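You operate a simulated robot arm through the tools that you are given. There is no shell and no other tool.

The job below is to be done with a simulated robot arm. You get a single attempt, and the scene is never put back.

JOB
Tighten the base plate bolt that the job sheet names with the orange driver.
Fine: fit the bit that the sheet names, leave the old one in its slot, set the driver to forward and put it back; leave the other bolts.

It is judged by the outcome, as a careful person would: the job done as asked, and still so three seconds after it is handed in. It fails if anything else is knocked over, pushed out of place, dropped, spilled or broken. Flat cloth is picked up by pressing the open fingertips on it (5 to 10 N) and closing them slowly along it; thin cloth reads only 2 to 8 mm in the jaws.

ROBOT AND FRAMES
A 6-joint arm with a three-finger gripper, fixed in place. Base frame: the origin is on the floor under the middle of its stand, x ahead of it, y to its left, z up. Lengths are in cm, angles in degrees, forces in N, time in s.
It reaches about 121.3 cm from its shoulder. Its first joint turns from -166.0 to 166.0 degrees. Payload 4.89 kg.
The tool frame sits at the grasp point between the pads (the TCP): z along the fingers, y along the line on which they close. The tips reach 3 cm beyond it. The gripper opens to 16.4 cm; its body begins 12.5 cm behind the TCP.
Orientation is that of the tool frame in the base frame, as [roll, pitch, yaw] about the fixed x, y, z axes, in that order (R = Rz(yaw) Ry(pitch) Rx(roll)). With the fingers straight down and closing along the base's y, the tool's x points along the base's -x, its y along +y and its z along -z.

CONTROLS
- The arm moves only by the tool drive_tool. Its argument "plan" is a list of rows, each a list of 7 numbers: the opening in per cent of the stroke, from 0 (shut) to 100 (fully open), then the shift along the tool's x, y, z in cm, then the turn, a rotation vector about the tool's x, y, z in degrees. In form: [[gripper, dx, dy, dz, ax, ay, az], ...]. A call has 1 to 20 rows; each row shifts and turns the commanded pose from where the row before left it, along the tool's axes as they then stand. Each row takes 0.2 s and may step no farther than 5 cm and 8.6 degrees from the row before; otherwise, or with a gripper value out of range, the whole call is refused. A pose out of reach is approached as far as the arm can. The call stops where the force on the tool passes 40 N (or 10 N more than at its start, if that is more) or the arm is blocked; 0.2 s more then pass. Each finger travels about 10.8 cm/s and halts on what it meets, pressing with about 27 N; the grip force reading is that of the motor and also rises with nothing between the fingers. The clock runs only during rows and for 0.2 s after the last one: add rows that do not move to give the fingers time. The reply holds the time, the measured pose of the TCP, the force on the tool along the base axes, the opening and the grip force, in the units named above and with some noise, with the torque about the TCP (base axes, N m) and any sound that the robot's microphone picked up.
- Cameras (640 x 400 px; columns grow to the right, rows downward): "scene" is fixed at [39.87, 64.86, 165.57]; the picture's right is [-0.93, -0.37, 0.00], its down [-0.31, 0.79, -0.52] and it looks along [0.19, -0.49, -0.85] (base axes); focal length 214 px, centre (320, 200). "wrist" rides on the gripper at [7.6, -0.2, -15.2] in the tool frame; the picture's right is [0.02, 1.00, 0.00], its down [-0.88, 0.02, -0.47] and it looks along [-0.47, 0.01, 0.88] (tool axes); focal length 247 px, centre (320, 200). There is no depth. A picture from a camera that has moved, and an enlarged one, comes with that camera's place and axes in the base frame and with its lens.
- camera(camera): a new picture of that camera. The clock stands still meanwhile.
- lift_body(by): moves the trunk up (or, below 0, down) by that many cm; the arm rides with it, the base frame stays. It gives what a move gives, with no picture.
- enlarge(camera, box): a new picture of the part [left, top, right, bottom] of that camera's present view, enlarged. The clock stands still meanwhile.
- sign_off(): hands the job in; it is judged then, once.

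Places have to be worked out from the pictures, the camera data and where the tool is seen. Open the gripper and draw the arm clear of the work before you hand the job in, unless the task says otherwise.

The tools are called after "Emit:" as name(argument=value, ...) on one line, values as JSON. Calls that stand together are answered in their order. drive_tool: Moves the arm, as the interface text tells. Its arguments: {"type":"object","properties":{"plan":{"type":"array","items":{"type":"array","items":{"type":"number"}}}},"required":["plan"]} The other tools are called the same way: lift_body (by) moves the trunk up or down; camera (camera) takes a picture; enlarge (camera, box) takes an enlarged picture of a part of a camera's view; sign_off () hands the job in.

At the start:

```text
t: 0.0
ee_pos: [40.72, 32.82, 139.96]
ee_rot: [-180.0, 0.1, -180.0]
ft_force: [0.4, 0.5, 0.4]
ft_torque: [-0.01, 0.02, 0.04]
width: 16.42
grasp_force: 0.1
trunk travel left (down, up): [-17.5, 21.5]
```

scene: 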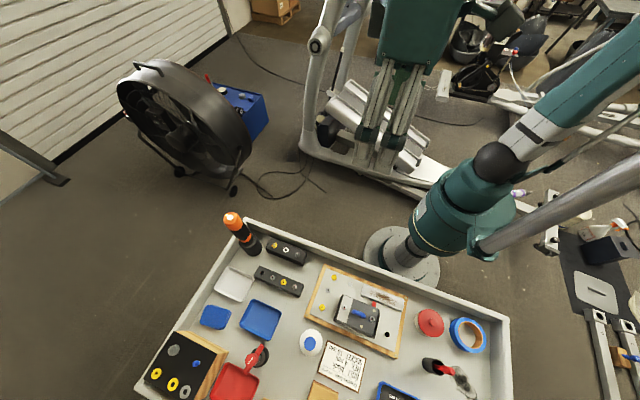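
wrist: 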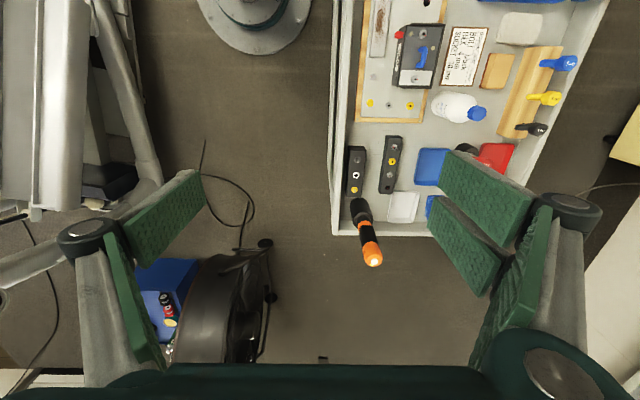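

I start by looking at the scene closely, beginning with the job sheet, base plate and driver area.

Emit:
enlarge(camera="scene", box=[300, 250, 420, 400])

Emit:
enlarge(camera="wrist", box=[330, 0, 490, 100])

Emit:
enlarge(camera="scene", box=[200, 200, 320, 310])

Emit:
enlarge(camera="wrist", box=[330, 120, 490, 280])

```text
2.67 times, centred on (360, 325) of scene
camera zoom: at [39.87, 64.86, 165.57], right [-0.93, -0.37, 0.0], down [-0.31, 0.79, -0.52], along [0.19, -0.49, -0.85], focal length 572 px, centre (213, -133)
```

zoom: 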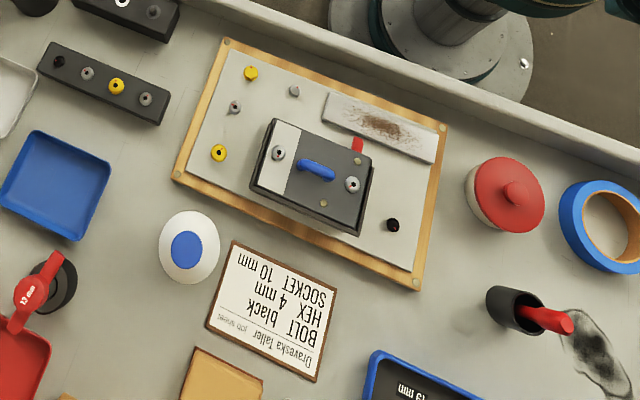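

```text
4.00 times, centred on (410, 50) of wrist
camera zoom: at [32.95, 32.66, 155.12], right [-0.02, 1.0, 0.0], down [0.88, 0.02, 0.47], along [0.47, 0.01, -0.88], focal length 988 px, centre (-40, 800)
```

zoom: 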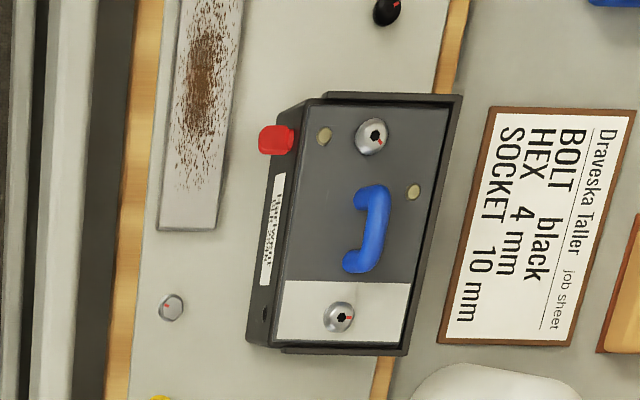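

```text
3.64 times, centred on (260, 255) of scene
camera zoom: at [39.87, 64.86, 165.57], right [-0.93, -0.37, 0.0], down [-0.31, 0.79, -0.52], along [0.19, -0.49, -0.85], focal length 780 px, centre (538, 0)
```

zoom: 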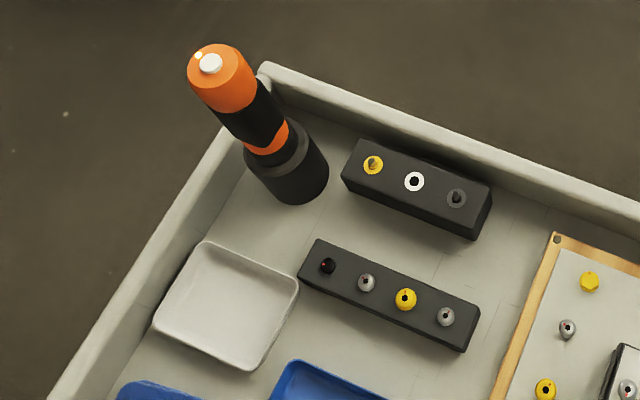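

```text
2.50 times, centred on (410, 200) of wrist
camera zoom: at [32.95, 32.66, 155.12], right [-0.02, 1.0, 0.0], down [0.88, 0.02, 0.47], along [0.47, 0.01, -0.88], focal length 617 px, centre (95, 200)
```

zoom: 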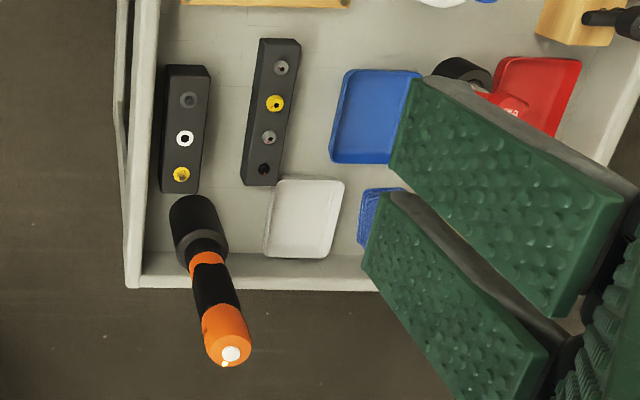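

The sheet reads "BOLT black / HEX 4 mm / SOCKET 10 mm". I zoom in further on the black bolt, the bit racks and the driver for size marks.

Emit:
enlarge(camera="wrist", box=[410, 0, 450, 25])

Emit:
enlarge(camera="scene", box=[375, 325, 399, 340])

Emit:
enlarge(camera="scene", box=[262, 232, 310, 262])

Emit:
enlarge(camera="scene", box=[250, 262, 306, 297])

Emit:
enlarge(camera="scene", box=[215, 205, 279, 265])

Emit:
enlarge(camera="wrist", box=[340, 140, 412, 200])

Emit:
enlarge(camera="scene", box=[320, 340, 400, 400])

Emit:
enlarge(camera="scene", box=[140, 320, 300, 400])

```text
16.00 times, centred on (430, 12) of wrist
camera zoom: at [32.95, 32.66, 155.12], right [-0.02, 1.0, 0.0], down [0.88, 0.02, 0.47], along [0.47, 0.01, -0.88], focal length 3952 px, centre (-1440, 3200)
```

zoom: 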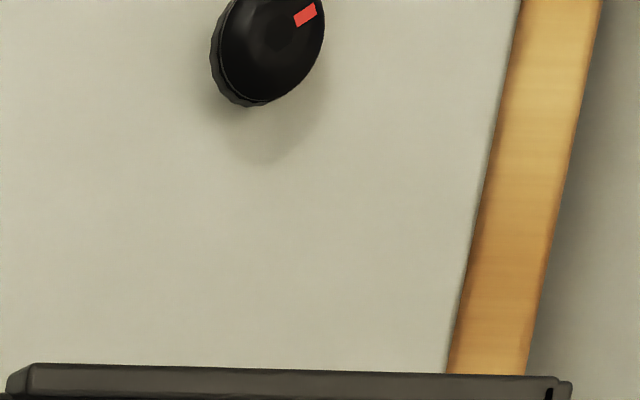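

```text
16.00 times, centred on (387, 332) of scene
camera zoom: at [39.87, 64.86, 165.57], right [-0.93, -0.37, 0.0], down [-0.31, 0.79, -0.52], along [0.19, -0.49, -0.85], focal length 3432 px, centre (-752, -1920)
```

zoom: 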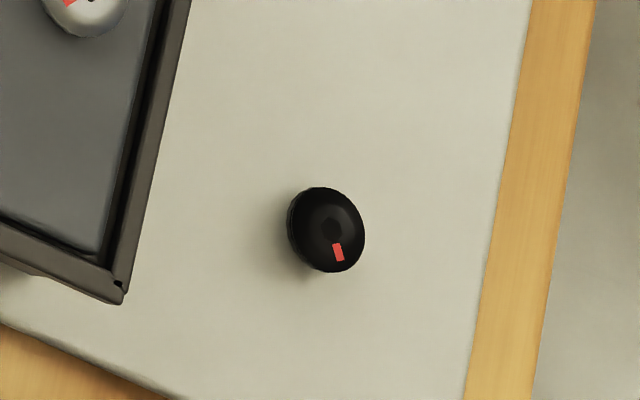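

```text
13.33 times, centred on (286, 247) of scene
camera zoom: at [39.87, 64.86, 165.57], right [-0.93, -0.37, 0.0], down [-0.31, 0.79, -0.52], along [0.19, -0.49, -0.85], focal length 2860 px, centre (773, -427)
```

zoom: 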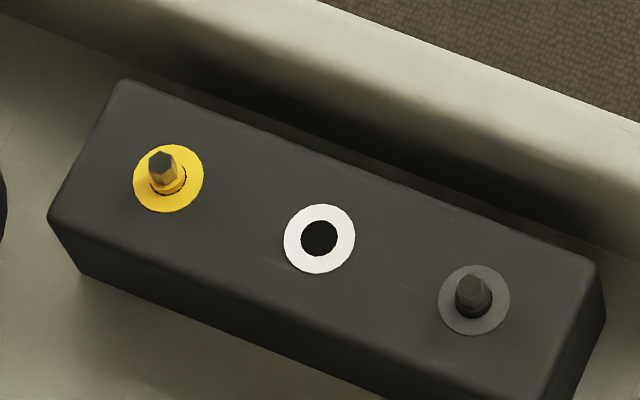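

```text
11.43 times, centred on (278, 280) of scene
camera zoom: at [39.87, 64.86, 165.57], right [-0.93, -0.37, 0.0], down [-0.31, 0.79, -0.52], along [0.19, -0.49, -0.85], focal length 2451 px, centre (800, -709)
```

zoom: 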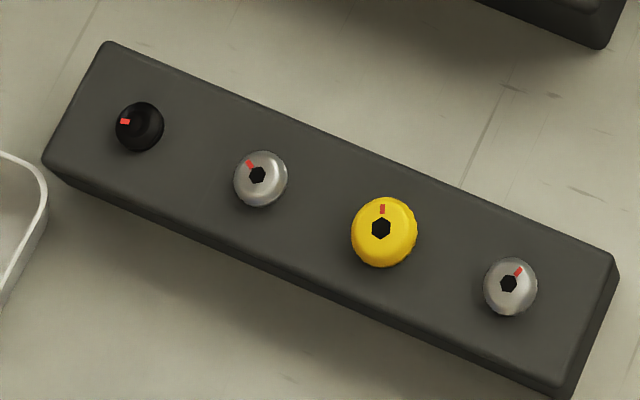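

```text
6.67 times, centred on (247, 235) of scene
camera zoom: at [39.87, 64.86, 165.57], right [-0.93, -0.37, 0.0], down [-0.31, 0.79, -0.52], along [0.19, -0.49, -0.85], focal length 1430 px, centre (807, -33)
```

zoom: 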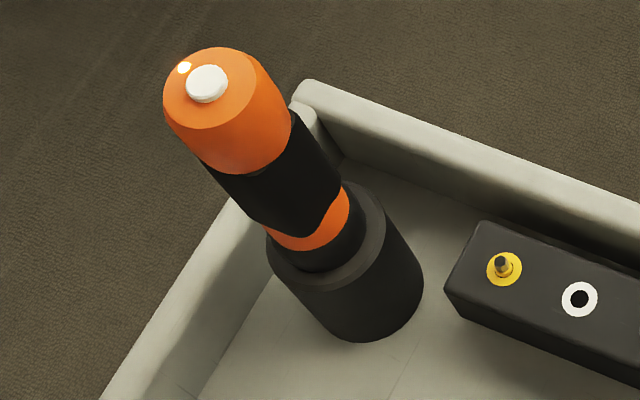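

```text
6.67 times, centred on (376, 170) of wrist
camera zoom: at [32.95, 32.66, 155.12], right [-0.02, 1.0, 0.0], down [0.88, 0.02, 0.47], along [0.47, 0.01, -0.88], focal length 1646 px, centre (-53, 400)
```

zoom: 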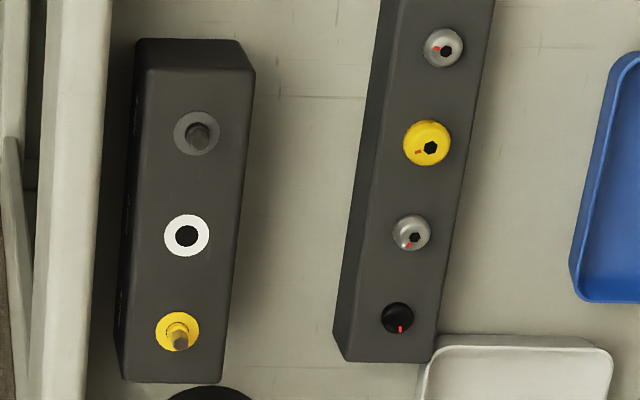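

```text
6.67 times, centred on (360, 370) of scene
camera zoom: at [39.87, 64.86, 165.57], right [-0.93, -0.37, 0.0], down [-0.31, 0.79, -0.52], along [0.19, -0.49, -0.85], focal length 1430 px, centre (53, -933)
```

zoom: 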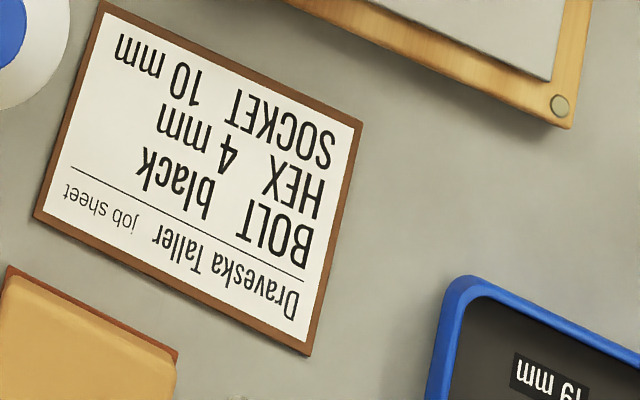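

```text
4.00 times, centred on (220, 360) of scene
camera zoom: at [39.87, 64.86, 165.57], right [-0.93, -0.37, 0.0], down [-0.31, 0.79, -0.52], along [0.19, -0.49, -0.85], focal length 858 px, centre (720, -440)
```

zoom: 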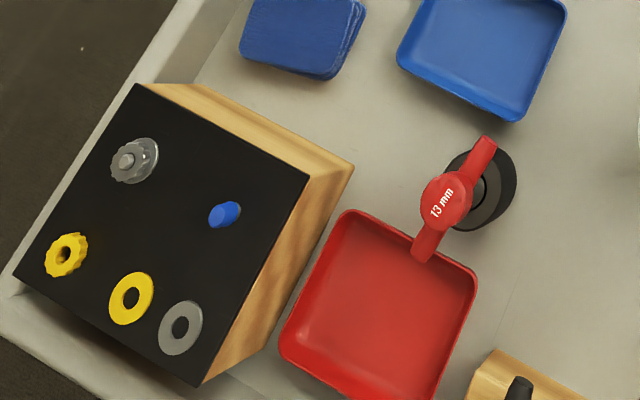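

The rack by the tray wall has marks on its robot-facing side. I zoom in on those marks and on the top of the driver from the wrist camera.

Emit:
enlarge(camera="wrist", box=[345, 142, 377, 162])

Emit:
enlarge(camera="wrist", box=[345, 162, 377, 182])

Emit:
enlarge(camera="wrist", box=[345, 180, 377, 200])

Emit:
enlarge(camera="wrist", box=[340, 190, 400, 275])

Emit:
enlarge(camera="scene", box=[220, 208, 252, 228])

```text
16.00 times, centred on (361, 152) of wrist
camera zoom: at [32.95, 32.66, 155.12], right [-0.02, 1.0, 0.0], down [0.88, 0.02, 0.47], along [0.47, 0.01, -0.88], focal length 3952 px, centre (-336, 968)
```

zoom: 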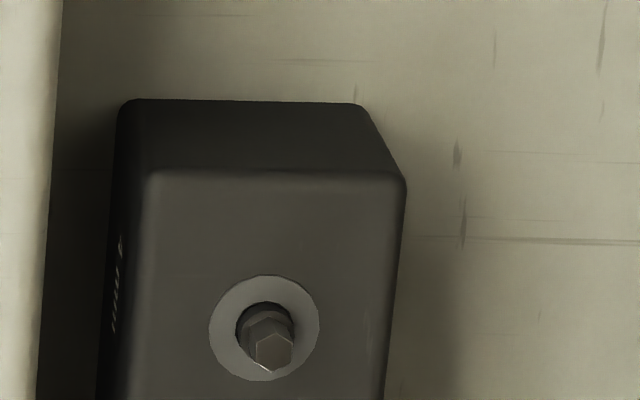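

```text
16.00 times, centred on (361, 172) of wrist
camera zoom: at [32.95, 32.66, 155.12], right [-0.02, 1.0, 0.0], down [0.88, 0.02, 0.47], along [0.47, 0.01, -0.88], focal length 3952 px, centre (-336, 648)
```

zoom: 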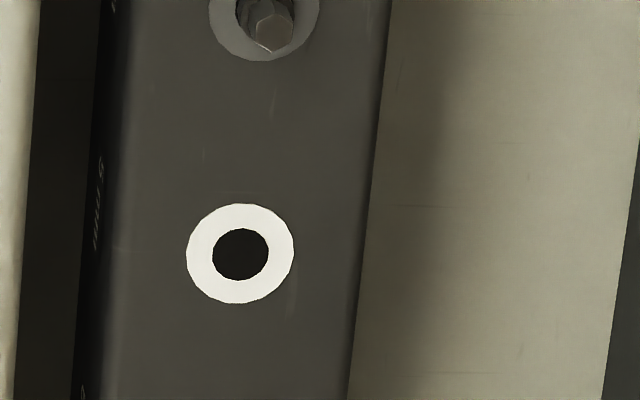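

```text
16.00 times, centred on (361, 190) of wrist
camera zoom: at [32.95, 32.66, 155.12], right [-0.02, 1.0, 0.0], down [0.88, 0.02, 0.47], along [0.47, 0.01, -0.88], focal length 3952 px, centre (-336, 360)
```

zoom: 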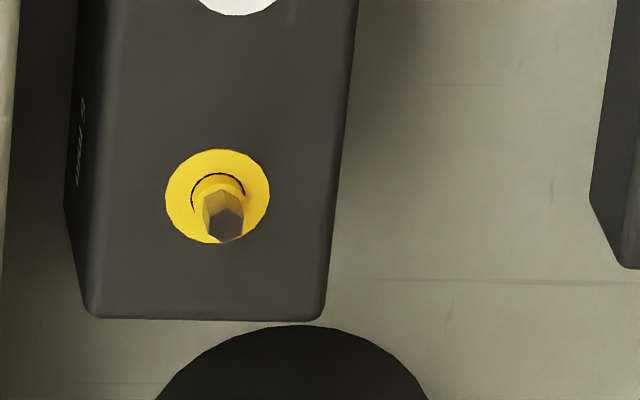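

```text
4.71 times, centred on (370, 232) of wrist
camera zoom: at [32.95, 32.66, 155.12], right [-0.02, 1.0, 0.0], down [0.88, 0.02, 0.47], along [0.47, 0.01, -0.88], focal length 1162 px, centre (85, 47)
```

zoom: 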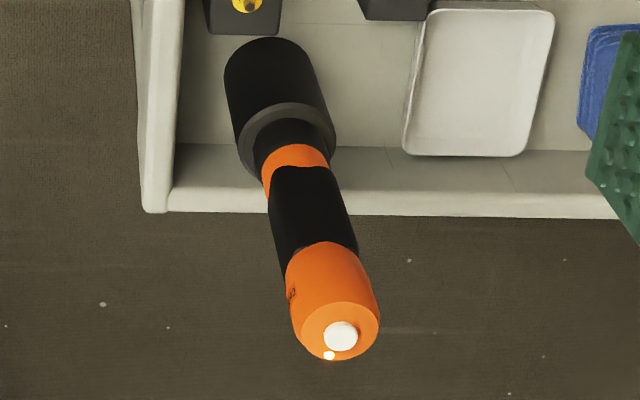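

```text
16.00 times, centred on (236, 218) of scene
camera zoom: at [39.87, 64.86, 165.57], right [-0.93, -0.37, 0.0], down [-0.31, 0.79, -0.52], along [0.19, -0.49, -0.85], focal length 3432 px, centre (1664, -88)
```

zoom: 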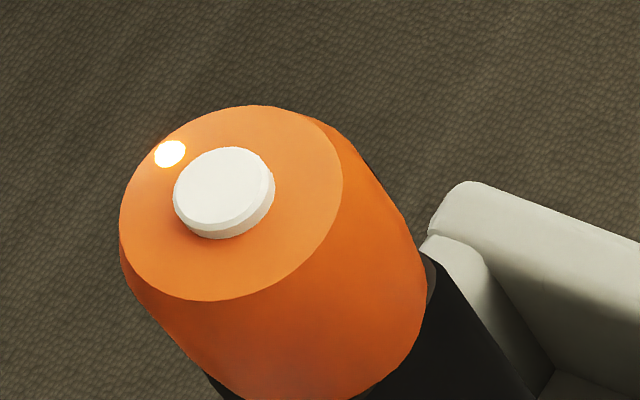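

The grey slot seems marked "4 mm", the empty white one "5 mm", the yellow "6 mm". There is also a mark on the driver's side, which I enlarge.

Emit:
enlarge(camera="wrist", box=[356, 244, 380, 270])

Emit:
enlarge(camera="wrist", box=[346, 150, 354, 156])

Emit:
enlarge(camera="wrist", box=[345, 168, 353, 174])

Emit:
enlarge(camera="wrist", box=[344, 184, 352, 190])

```text
15.38 times, centred on (368, 257) of wrist
camera zoom: at [32.95, 32.66, 155.12], right [-0.02, 1.0, 0.0], down [0.88, 0.02, 0.47], along [0.47, 0.01, -0.88], focal length 3800 px, centre (-418, -677)
```

zoom: 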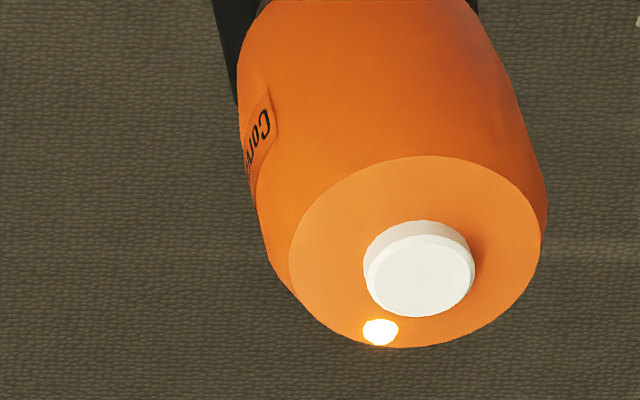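

```text
16.00 times, centred on (350, 153) of wrist
camera zoom: at [32.95, 32.66, 155.12], right [-0.02, 1.0, 0.0], down [0.88, 0.02, 0.47], along [0.47, 0.01, -0.88], focal length 3952 px, centre (-160, 952)
```

zoom: 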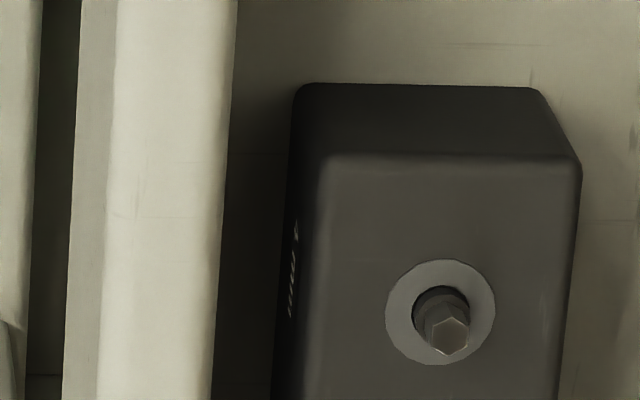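

```text
16.00 times, centred on (349, 171) of wrist
camera zoom: at [32.95, 32.66, 155.12], right [-0.02, 1.0, 0.0], down [0.88, 0.02, 0.47], along [0.47, 0.01, -0.88], focal length 3952 px, centre (-144, 664)
```

zoom: 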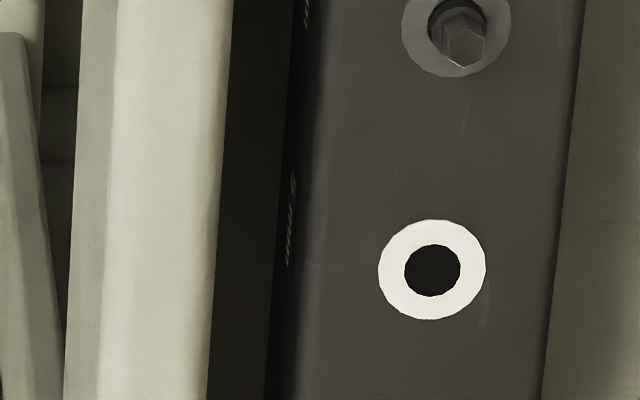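

```text
16.00 times, centred on (348, 187) of wrist
camera zoom: at [32.95, 32.66, 155.12], right [-0.02, 1.0, 0.0], down [0.88, 0.02, 0.47], along [0.47, 0.01, -0.88], focal length 3952 px, centre (-128, 408)
```

zoom: 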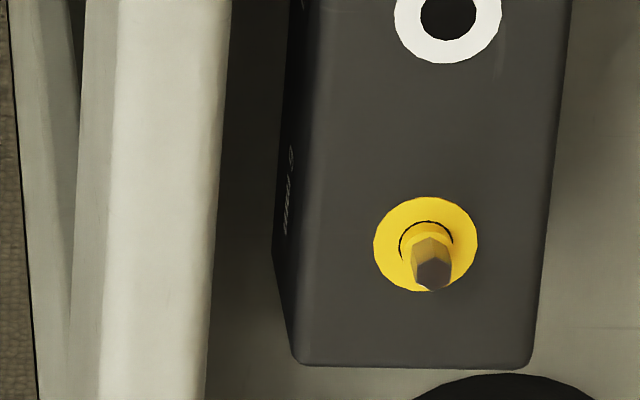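

The slots read 4 mm (grey), 5 mm (white, empty) and 6 mm (yellow). I want a side view of the driver label and rack labels, so I move the wrist to the robot side of the tray and yaw it so its camera looks toward +y.

Emit:
drive_tool(plan=[[100, -3.1, -2.75, 1.0, 0, 0, 0], [100, -3.1, -2.75, 1.0, 0, 0, 0], [100, -3.1, -2.75, 1.0, 0, 0, 0], [100, -3.1, -2.75, 1.0, 0, 0, 0], [100, -3.1, -2.75, 1.0, 0, 0, 0], [100, -3.1, -2.75, 1.0, 0, 0, 0], [100, -3.1, -2.75, 1.0, 0, 0, 0], [100, -3.1, -2.75, 1.0, 0, 0, 0], [100, 0, 0, 0, 0, 0, -8.2], [100, 0, 0, 0, 0, 0, -8.2], [100, 0, 0, 0, 0, 0, -8.2], [100, 0, 0, 0, 0, 0, -8.2], [100, 0, 0, 0, 0, 0, -8.2], [100, 0, 0, 0, 0, 0, -8.2], [100, 0, 0, 0, 0, 0, -8.2], [100, 0, 0, 0, 0, 0, -8.2], [100, 0, 0, 0, 0, 0, -8.2], [100, 0, 0, 0, 0, 0, -8.2]])

Emit:
camera(camera="wrist")

Emit:
camera(camera="scene")

```text
t: 3.8
ee_pos: [65.52, 10.84, 131.99]
ee_rot: [179.9, 0.0, -97.8]
ft_force: [1.0, 0.0, -0.1]
ft_torque: [-0.01, -0.01, 0.03]
width: 16.43
grasp_force: 0.1
trunk travel left (down, up): [-17.5, 21.5]
```

```text
taken
camera wrist: at [64.51, 3.22, 147.1], right [-0.99, 0.11, 0.0], down [0.1, 0.88, 0.47], along [0.05, 0.47, -0.88], focal length 247 px, centre (320, 200)
```

wrist: 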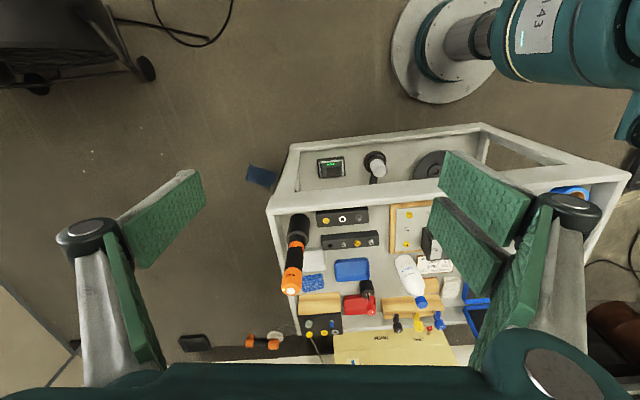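

```text
taken
```

scene: 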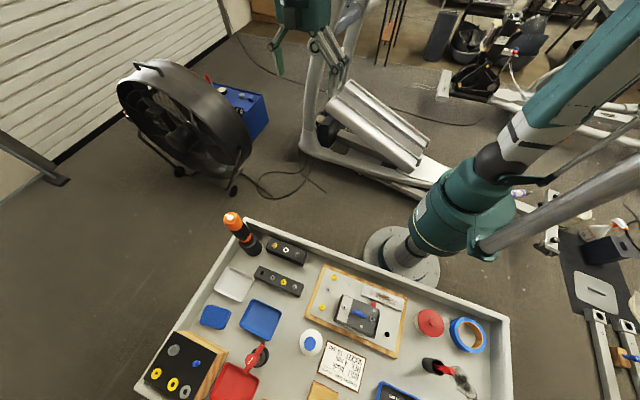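

From this side I can see the front of the bench too, with a display panel. I enlarge the driver label, rack labels and the panel.

Emit:
enlarge(camera="wrist", box=[276, 210, 316, 300])

Emit:
enlarge(camera="wrist", box=[312, 200, 376, 240])

Emit:
enlarge(camera="wrist", box=[300, 140, 450, 200])

Emit:
enlarge(camera="wrist", box=[280, 270, 312, 300])

```text
4.44 times, centred on (296, 255) of wrist
camera zoom: at [64.51, 3.22, 147.1], right [-0.99, 0.11, 0.0], down [0.1, 0.88, 0.47], along [0.05, 0.47, -0.88], focal length 1098 px, centre (427, -44)
```

zoom: 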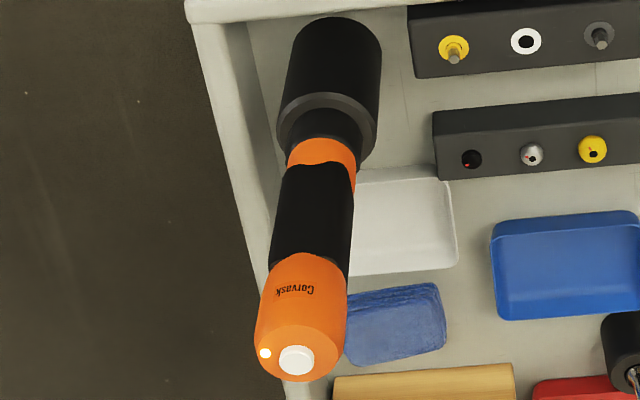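

```text
10.00 times, centred on (344, 220) of wrist
camera zoom: at [64.51, 3.22, 147.1], right [-0.99, 0.11, 0.0], down [0.1, 0.88, 0.47], along [0.05, 0.47, -0.88], focal length 2470 px, centre (80, 0)
```

zoom: 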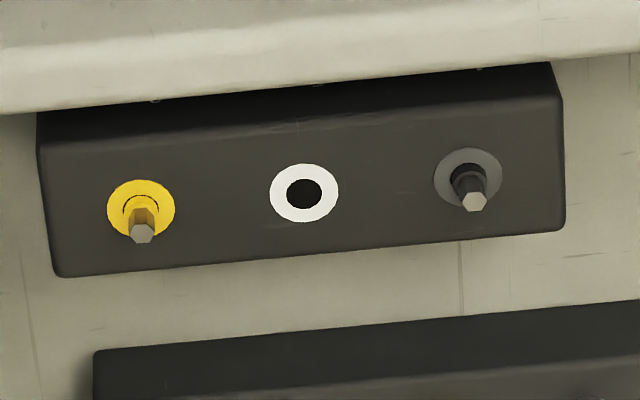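

```text
4.27 times, centred on (375, 170) of wrist
camera zoom: at [64.51, 3.22, 147.1], right [-0.99, 0.11, 0.0], down [0.1, 0.88, 0.47], along [0.05, 0.47, -0.88], focal length 1054 px, centre (85, 328)
```

zoom: 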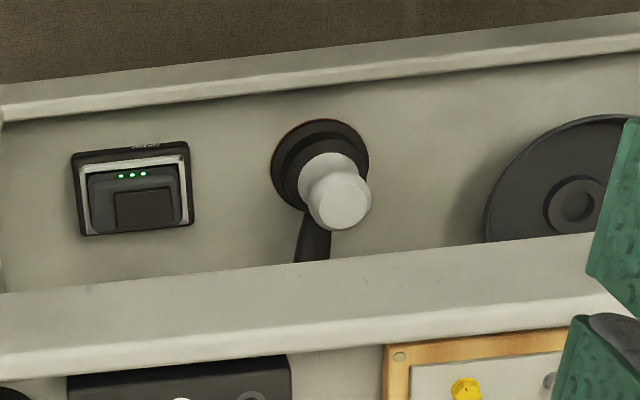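

```text
13.33 times, centred on (296, 285) of wrist
camera zoom: at [64.51, 3.22, 147.1], right [-0.99, 0.11, 0.0], down [0.1, 0.88, 0.47], along [0.05, 0.47, -0.88], focal length 3293 px, centre (640, -933)
```

zoom: 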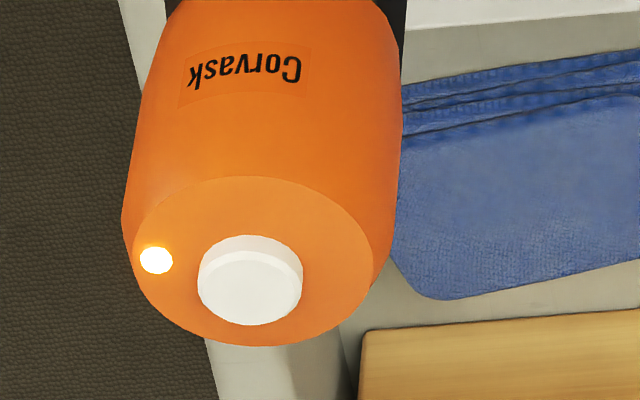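

The driver is a "Corvask" with a white top button and an amber light. I survey the rest of the bench for anything explaining its direction control.

Emit:
enlarge(camera="wrist", box=[180, 290, 340, 390])

Emit:
enlarge(camera="wrist", box=[320, 270, 480, 370])

Emit:
enlarge(camera="scene", box=[360, 280, 520, 400])

Emit:
enlarge(camera="scene", box=[300, 260, 420, 365])

```text
4.00 times, centred on (260, 340) of wrist
camera zoom: at [64.51, 3.22, 147.1], right [-0.99, 0.11, 0.0], down [0.1, 0.88, 0.47], along [0.05, 0.47, -0.88], focal length 988 px, centre (560, -360)
```

zoom: 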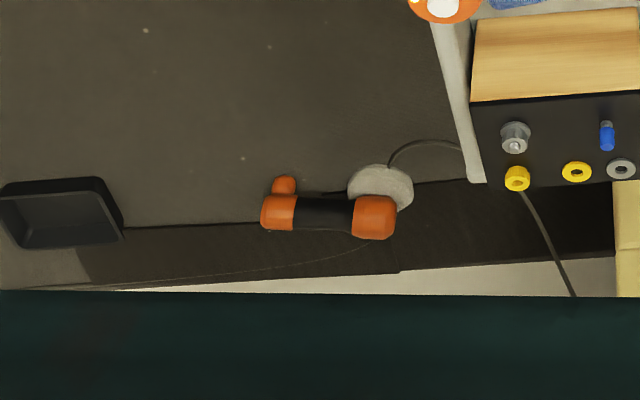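

```text
4.00 times, centred on (400, 320) of wrist
camera zoom: at [64.51, 3.22, 147.1], right [-0.99, 0.11, 0.0], down [0.1, 0.88, 0.47], along [0.05, 0.47, -0.88], focal length 988 px, centre (0, -280)
```

zoom: 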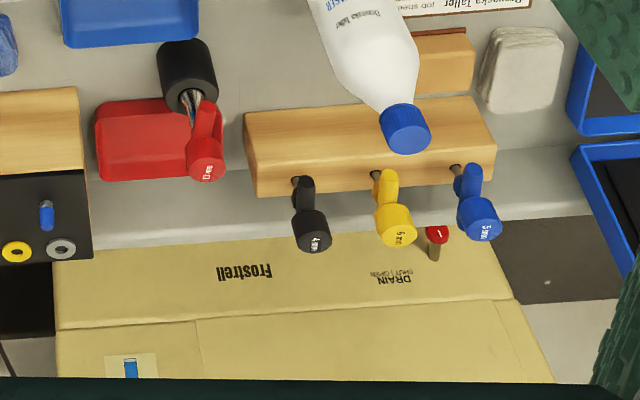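

```text
3.33 times, centred on (440, 340) of scene
camera zoom: at [39.87, 64.86, 165.57], right [-0.93, -0.37, 0.0], down [-0.31, 0.79, -0.52], along [0.19, -0.49, -0.85], focal length 715 px, centre (-80, -267)
```

zoom: 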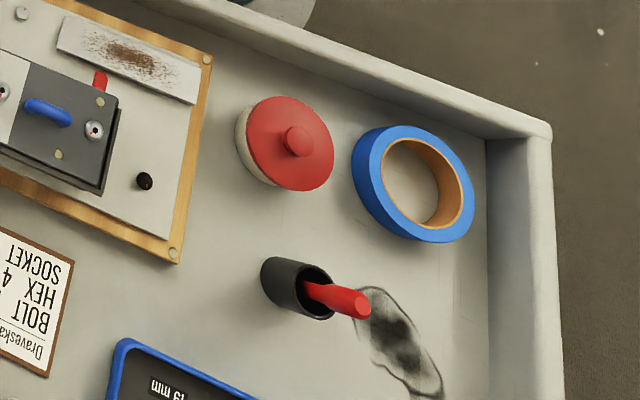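

```text
3.81 times, centred on (360, 312) of scene
camera zoom: at [39.87, 64.86, 165.57], right [-0.93, -0.37, 0.0], down [-0.31, 0.79, -0.52], along [0.19, -0.49, -0.85], focal length 817 px, centre (168, -229)
```

zoom: 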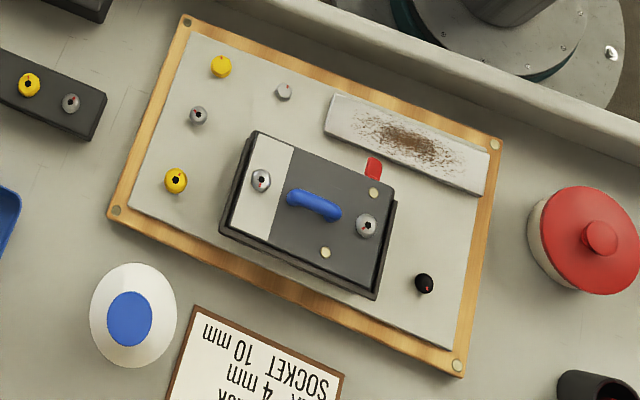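

I check the other orange object beyond the tray and the driver from more detail before choosing.

Emit:
enlarge(camera="wrist", box=[230, 320, 310, 365])

Emit:
enlarge(camera="wrist", box=[310, 145, 350, 180])

Emit:
enlarge(camera="scene", box=[150, 330, 230, 400])

```text
8.00 times, centred on (270, 342) of wrist
camera zoom: at [64.51, 3.22, 147.1], right [-0.99, 0.11, 0.0], down [0.1, 0.88, 0.47], along [0.05, 0.47, -0.88], focal length 1976 px, centre (720, -940)
```

zoom: 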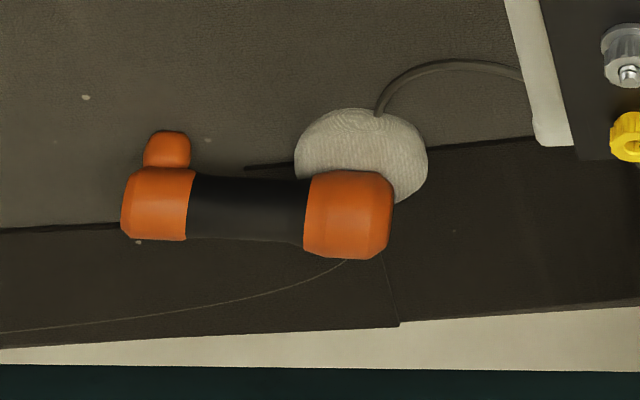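

```text
11.43 times, centred on (330, 162) of wrist
camera zoom: at [64.51, 3.22, 147.1], right [-0.99, 0.11, 0.0], down [0.1, 0.88, 0.47], along [0.05, 0.47, -0.88], focal length 2823 px, centre (206, 629)
```

zoom: 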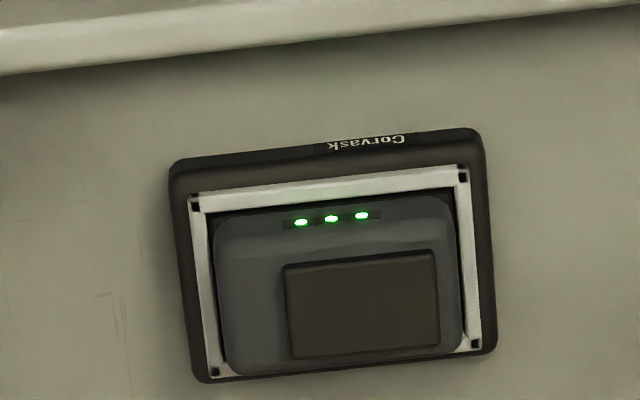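

```text
5.71 times, centred on (190, 365) of scene
camera zoom: at [39.87, 64.86, 165.57], right [-0.93, -0.37, 0.0], down [-0.31, 0.79, -0.52], along [0.19, -0.49, -0.85], focal length 1226 px, centre (1063, -743)
```

zoom: 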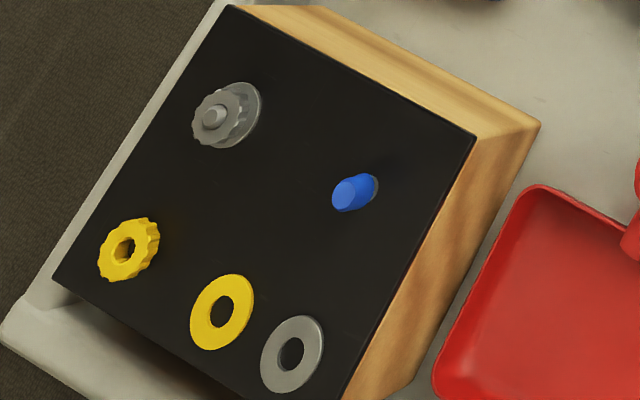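

The driver in the corner holder is the orange driver. I lower and tilt the wrist to view its side and the rack's label face at a flatter angle.

Emit:
drive_tool(plan=[[60, -0.81, -1.81, 4.2, 0, 0, 0], [60, -0.81, -1.81, 4.2, 0, 0, 0], [60, -0.81, -1.81, 4.2, 0, 0, 0], [60, -0.81, -1.81, 4.2, 0, 0, 0], [60, -0.81, -1.81, 4.2, 0, 0, 0], [60, 0, 0, 0, 0, -8, 0], [60, 0, 0, 0, 0, -8, 0], [60, 0, 0, 0, 0, -8, 0], [60, 0, 0, 0, 0, -8, 0], [60, 0, 0, 0, 0, -8, 0]])

Emit:
camera(camera="wrist")

```text
t: 6.0
ee_pos: [75.1, 13.63, 110.98]
ee_rot: [-180.0, 40.1, -97.9]
ft_force: [0.4, 0.6, 0.7]
ft_torque: [-0.06, -0.06, -0.08]
width: 9.84
grasp_force: 0.0
trunk travel left (down, up): [-17.5, 21.5]
```

```text
taken
camera wrist: at [72.94, -1.84, 117.58], right [-0.99, 0.12, -0.01], down [0.03, 0.37, 0.93], along [0.12, 0.92, -0.37], focal length 247 px, centre (320, 200)
```

wrist: 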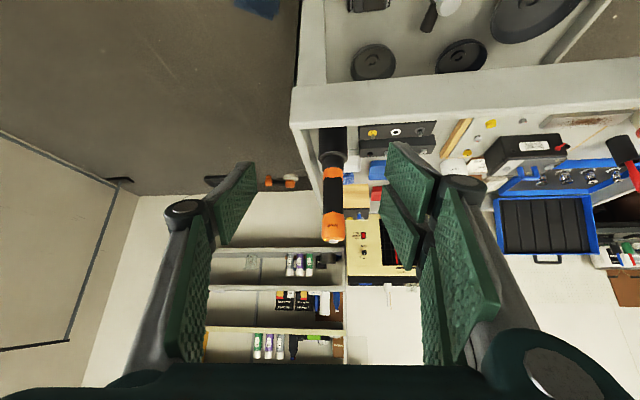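

The view is inverted (picture down is up). I enlarge the driver and the rack labels.

Emit:
enlarge(camera="wrist", box=[300, 120, 364, 250])

Emit:
enlarge(camera="wrist", box=[355, 115, 445, 160])

Emit:
enlarge(camera="wrist", box=[440, 90, 600, 190])

Emit:
enlarge(camera="wrist", box=[340, 0, 600, 80])

```text
3.08 times, centred on (332, 185) of wrist
camera zoom: at [72.94, -1.84, 117.58], right [-0.99, 0.12, -0.01], down [0.03, 0.37, 0.93], along [0.12, 0.92, -0.37], focal length 760 px, centre (283, 246)
```

zoom: 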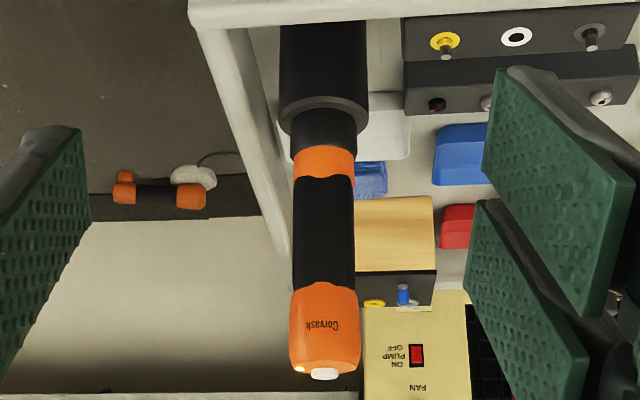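

```text
7.11 times, centred on (400, 138) of wrist
camera zoom: at [72.94, -1.84, 117.58], right [-0.99, 0.12, -0.01], down [0.03, 0.37, 0.93], along [0.12, 0.92, -0.37], focal length 1756 px, centre (-249, 644)
```

zoom: 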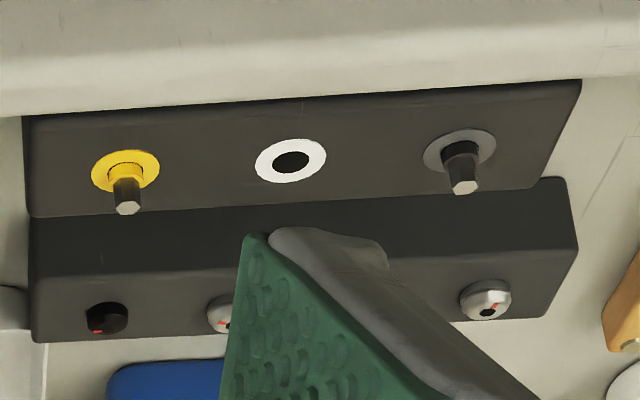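

```text
4.00 times, centred on (520, 140) of wrist
camera zoom: at [72.94, -1.84, 117.58], right [-0.99, 0.12, -0.01], down [0.03, 0.37, 0.93], along [0.12, 0.92, -0.37], focal length 988 px, centre (-480, 440)
```

zoom: 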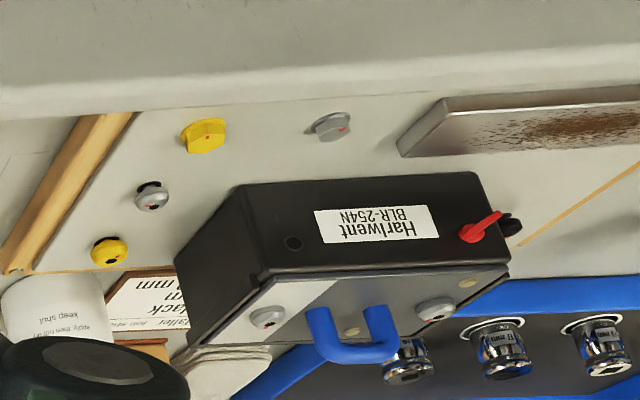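

```text
2.46 times, centred on (470, 40) of wrist
camera zoom: at [72.94, -1.84, 117.58], right [-0.99, 0.12, -0.01], down [0.03, 0.37, 0.93], along [0.12, 0.92, -0.37], focal length 608 px, centre (-49, 594)
```

zoom: 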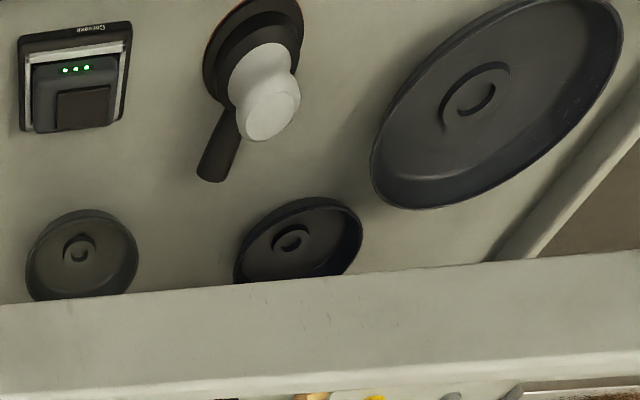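

No switch shows on this side. I swing around to see the driver's far (+x) side as well.

Emit:
drive_tool(plan=[[60, -1.91, -4.02, 1.61, 0, 0, 0], [60, -1.91, -4.02, 1.61, 0, 0, 0], [60, -1.91, -4.02, 1.61, 0, 0, 0], [60, -1.91, -4.02, 1.61, 0, 0, 0], [60, 0, 0, 0, -5.15, 0, -6.12], [60, 0, 0, 0, -5.15, 0, -6.12], [60, 0, 0, 0, -5.15, 0, -6.12], [60, 0, 0, 0, -5.15, 0, -6.12], [60, 0, 0, 0, -5.15, 0, -6.12], [60, 0, 0, 0, -5.15, 0, -6.12]])

Emit:
camera(camera="wrist")

```text
t: 8.2
ee_pos: [92.39, 21.14, 111.04]
ee_rot: [180.0, 40.0, -49.9]
ft_force: [-1.3, -1.8, 0.6]
ft_torque: [0.04, -0.07, -0.05]
width: 9.83
grasp_force: 0.1
trunk travel left (down, up): [-17.5, 21.5]
```

```text
taken
camera wrist: at [102.49, 9.34, 117.62], right [-0.75, -0.66, -0.01], down [-0.25, 0.27, 0.93], along [-0.61, 0.7, -0.37], focal length 247 px, centre (320, 200)
```

wrist: 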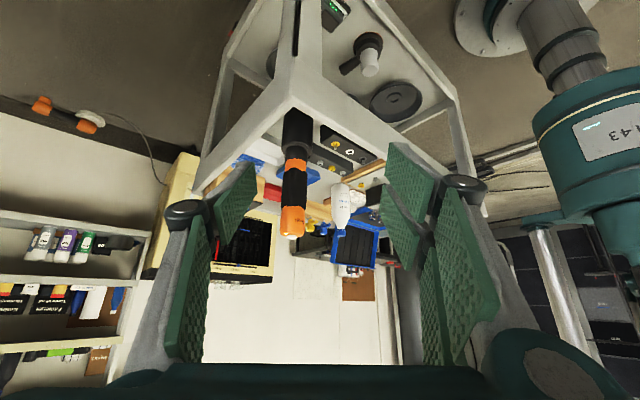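

Emit:
enlarge(camera="wrist", box=[260, 100, 330, 245])

Emit:
enlarge(camera="wrist", box=[275, 195, 315, 240])

Emit:
enlarge(camera="wrist", box=[320, 120, 400, 180])

```text
2.76 times, centred on (295, 172) of wrist
camera zoom: at [102.49, 9.34, 117.62], right [-0.75, -0.66, -0.01], down [-0.25, 0.27, 0.93], along [-0.61, 0.7, -0.37], focal length 681 px, centre (389, 276)
```

zoom: 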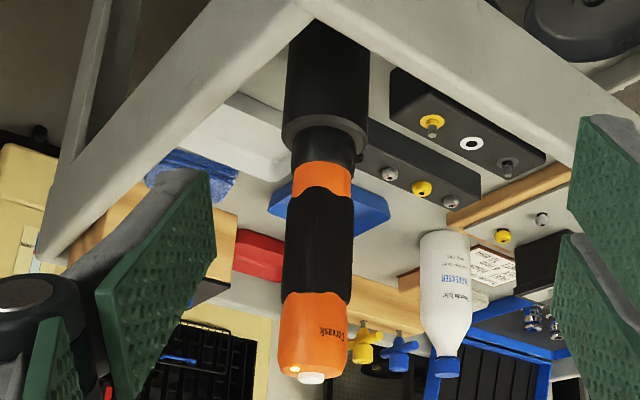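

```text
8.89 times, centred on (295, 218) of wrist
camera zoom: at [102.49, 9.34, 117.62], right [-0.75, -0.66, -0.01], down [-0.25, 0.27, 0.93], along [-0.61, 0.7, -0.37], focal length 2195 px, centre (542, 44)
```

zoom: 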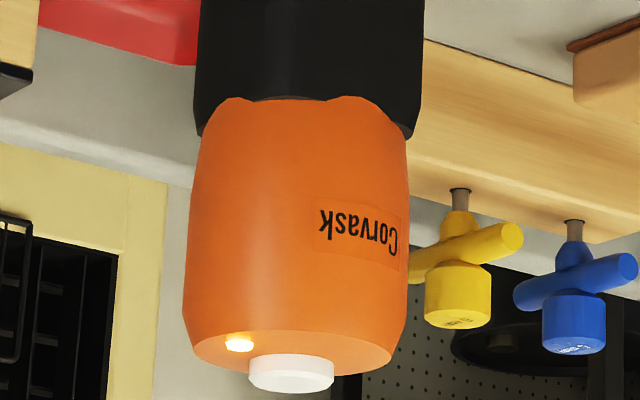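

```text
6.67 times, centred on (360, 150) of wrist
camera zoom: at [102.49, 9.34, 117.62], right [-0.75, -0.66, -0.01], down [-0.25, 0.27, 0.93], along [-0.61, 0.7, -0.37], focal length 1646 px, centre (53, 533)
```

zoom: 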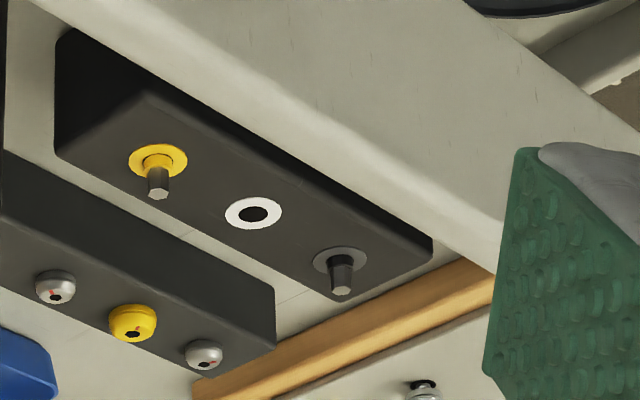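

The only control on the driver is the white top button with the amber light beside it, at about (76.7, 47.3, 106.7). I bring the gripper back to pointing straight down with its original heading, rising as I turn.

Emit:
drive_tool(plan=[[60, 0, 0, 0, 0, 8, 0], [60, 0, 0, 0, 0, 8, 0], [60, 0, 0, 0, 0, 8, 0], [60, 0, 0, 0, 0, 8, 0], [60, 0, 0, 0, 0, 8, 0], [60, 0, 0, -1.3, 0, 0, 8.5], [60, 0, 0, -1.3, 0, 0, 8.5], [60, 0, 0, -1.3, 0, 0, 8.5], [60, 0, 0, -1.3, 0, 0, 8.5], [60, 0, 0, -1.3, 0, 0, 8.5], [60, 0, 0, -1.3, 0, 0, 8.5], [60, 0, 0, -1.3, 0, 0, 8.5], [60, 0, 0, -1.3, 0, 0, 8.5], [60, 0, 0, -1.3, 0, 0, 8.5], [60, 0, 0, -1.3, 0, 0, 8.5], [60, 0, 0, -1.3, 0, 0, 8.5], [60, 0, 0, -1.3, 0, 0, 8.5], [60, 0, 0, -1.3, 0, 0, 8.5], [60, 0, 0, -1.3, 0, 0, 8.5], [60, 0, 0, -1.3, 0, 0, 8.5]])

```text
t: 12.4
ee_pos: [92.28, 21.22, 130.53]
ee_rot: [-180.0, -0.1, -177.6]
ft_force: [-0.7, 1.1, -1.0]
ft_torque: [-0.06, 0.01, 0.01]
width: 9.86
grasp_force: 0.1
trunk travel left (down, up): [-17.5, 21.5]
```

Now pointing down at z≈130. I move over the driver, closing the fingers, and look down on it.

Emit:
drive_tool(plan=[[40, 0, 0, 0, 0, 0, 2.4], [20, 2.23, 3.73, 0, 0, 0, 0], [0, 2.23, 3.73, 0, 0, 0, 0], [0, 2.23, 3.73, 0, 0, 0, 0], [0, 2.23, 3.73, 0, 0, 0, 0], [0, 2.23, 3.73, 0, 0, 0, 0], [0, 2.23, 3.73, 0, 0, 0, 0], [0, 2.23, 3.73, 0, 0, 0, 0], [0, 0, 0, 0, 0, 0, 0]])

Emit:
camera(camera="wrist")

Emit:
camera(camera="scene")

```text
t: 14.4
ee_pos: [76.67, 47.24, 130.63]
ee_rot: [-179.9, 0.0, -179.8]
ft_force: [-0.2, 0.4, 0.1]
ft_torque: [-0.11, -0.07, 0.04]
width: 0.01
grasp_force: 26.9
trunk travel left (down, up): [-17.5, 21.5]
```

```text
taken
camera wrist: at [68.95, 47.21, 145.66], right [-0.02, 1.0, 0.0], down [0.88, 0.02, 0.47], along [0.47, 0.01, -0.88], focal length 247 px, centre (320, 200)
```

wrist: 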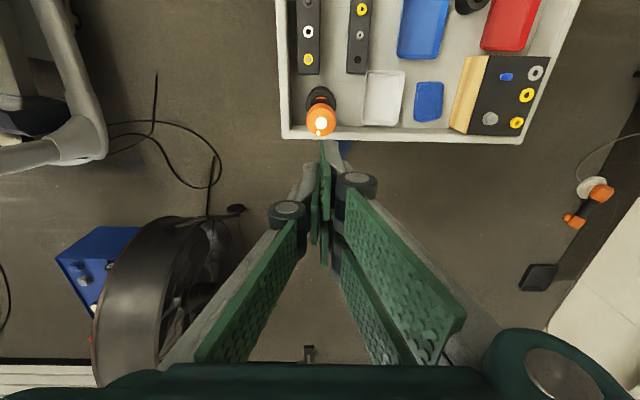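

```text
taken
```

scene: 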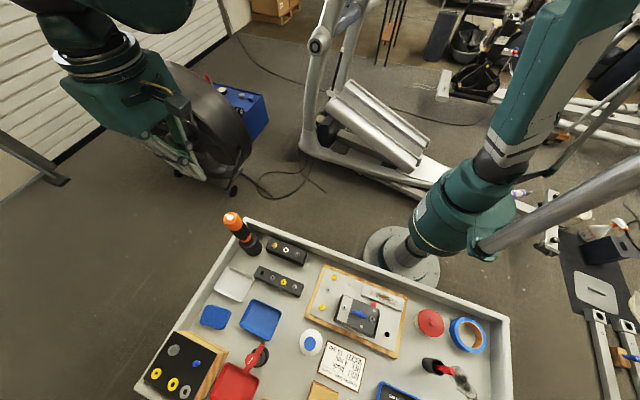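

I zoom in on the closed fingertips relative to the driver top.

Emit:
enlarge(camera="wrist", box=[260, 70, 380, 260])

Emit:
enlarge(camera="wrist", box=[300, 80, 340, 140])

```text
2.11 times, centred on (320, 165) of wrist
camera zoom: at [68.95, 47.21, 145.66], right [-0.02, 1.0, 0.0], down [0.88, 0.02, 0.47], along [0.47, 0.01, -0.88], focal length 520 px, centre (320, 274)
```

zoom: 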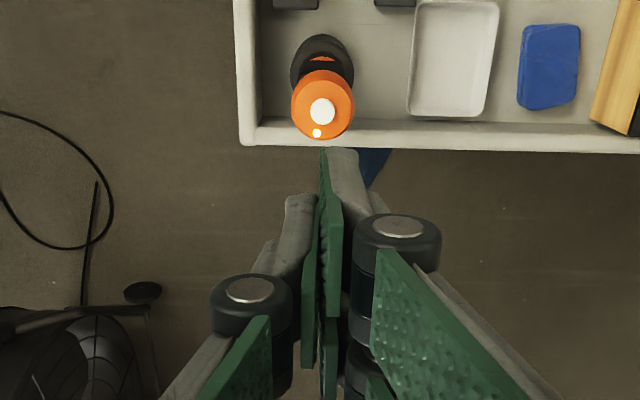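

```text
6.67 times, centred on (320, 110) of wrist
camera zoom: at [68.95, 47.21, 145.66], right [-0.02, 1.0, 0.0], down [0.88, 0.02, 0.47], along [0.47, 0.01, -0.88], focal length 1646 px, centre (320, 800)
```

zoom: 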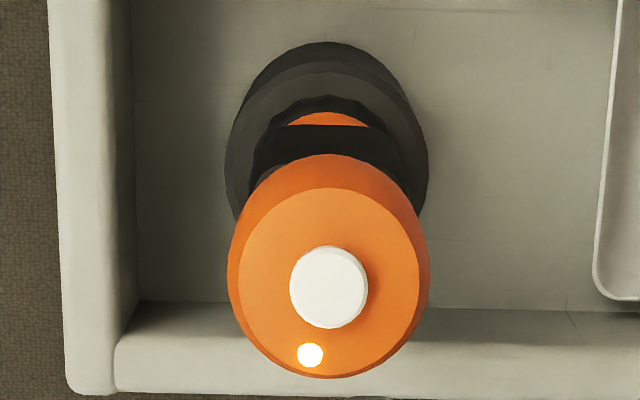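

The fingertips are centred over the button (TCP 76.67, 47.24; button about 76.5, 47.5, top 106.7). I descend to about 1.5 cm above it.

Emit:
drive_tool(plan=[[0, 0, 0.15, 4.8, 0, 0, 0], [0, 0, 0.15, 4.8, 0, 0, 0], [0, 0, 0, 4.8, 0, 0, 0], [0, 0, 0, 4.5, 0, 0, 0], [0, 0, 0, 0, 0, 0, 0]])

Emit:
enlarge(camera="wrist", box=[260, 90, 380, 210])

Emit:
enlarge(camera="scene", box=[205, 180, 285, 260])

```text
t: 15.6
ee_pos: [76.58, 47.73, 111.64]
ee_rot: [-179.9, -0.1, -180.0]
ft_force: [0.6, 0.1, 0.1]
ft_torque: [-0.03, 0.07, 0.01]
width: 0.02
grasp_force: 26.8
trunk travel left (down, up): [-17.5, 21.5]
```

```text
3.33 times, centred on (320, 150) of wrist
camera zoom: at [68.87, 47.56, 126.8], right [-0.02, 1.0, 0.0], down [0.88, 0.02, 0.47], along [0.47, 0.01, -0.88], focal length 823 px, centre (320, 367)
```

zoom: 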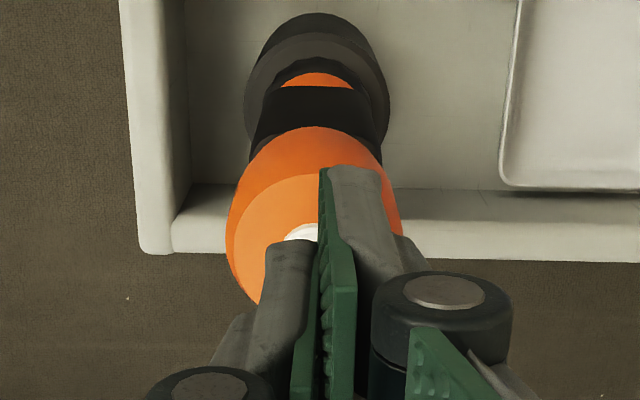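

```text
5.00 times, centred on (245, 220) of scene
camera zoom: at [39.87, 64.86, 165.57], right [-0.93, -0.37, 0.0], down [-0.31, 0.79, -0.52], along [0.19, -0.49, -0.85], focal length 1072 px, centre (695, 100)
```

zoom: 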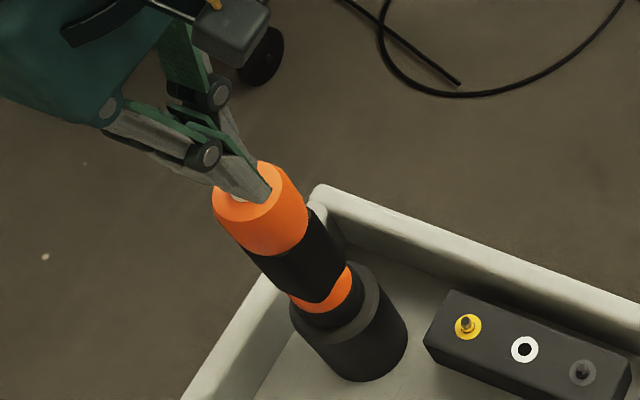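

The tips are about 2 cm above the button and slightly to +y. I shift −0.25 cm in y and lower in small steps to feel for contact.

Emit:
drive_tool(plan=[[0, 0, -0.25, 0.5, 0, 0, 0], [0, 0, 0, 0.5, 0, 0, 0], [0, 0, 0, 0.3, 0, 0, 0], [0, 0, 0, 0.2, 0, 0, 0], [0, 0, 0, 0, 0, 0, 0]])

```text
t: 16.8
ee_pos: [76.59, 47.39, 110.14]
ee_rot: [-180.0, -0.1, -179.8]
ft_force: [0.7, -0.2, 0.3]
ft_torque: [-0.04, -0.01, -0.02]
width: 0.02
grasp_force: 27.0
trunk travel left (down, up): [-17.5, 21.5]
```

No contact yet (tips at about 107.1). I continue in 0.1–0.15 cm steps.

Emit:
drive_tool(plan=[[0, 0, 0, 0.15, 0, 0, 0], [0, 0, 0, 0.15, 0, 0, 0], [0, 0, 0, 0.1, 0, 0, 0], [0, 0, 0, 0, 0, 0, 0]])

```text
t: 17.8
ee_pos: [76.52, 47.45, 109.77]
ee_rot: [180.0, -0.2, -179.9]
ft_force: [0.6, 0.1, 0.5]
ft_torque: [0.02, -0.01, 0.02]
width: 0.61
grasp_force: 26.9
trunk travel left (down, up): [-17.5, 21.5]
```

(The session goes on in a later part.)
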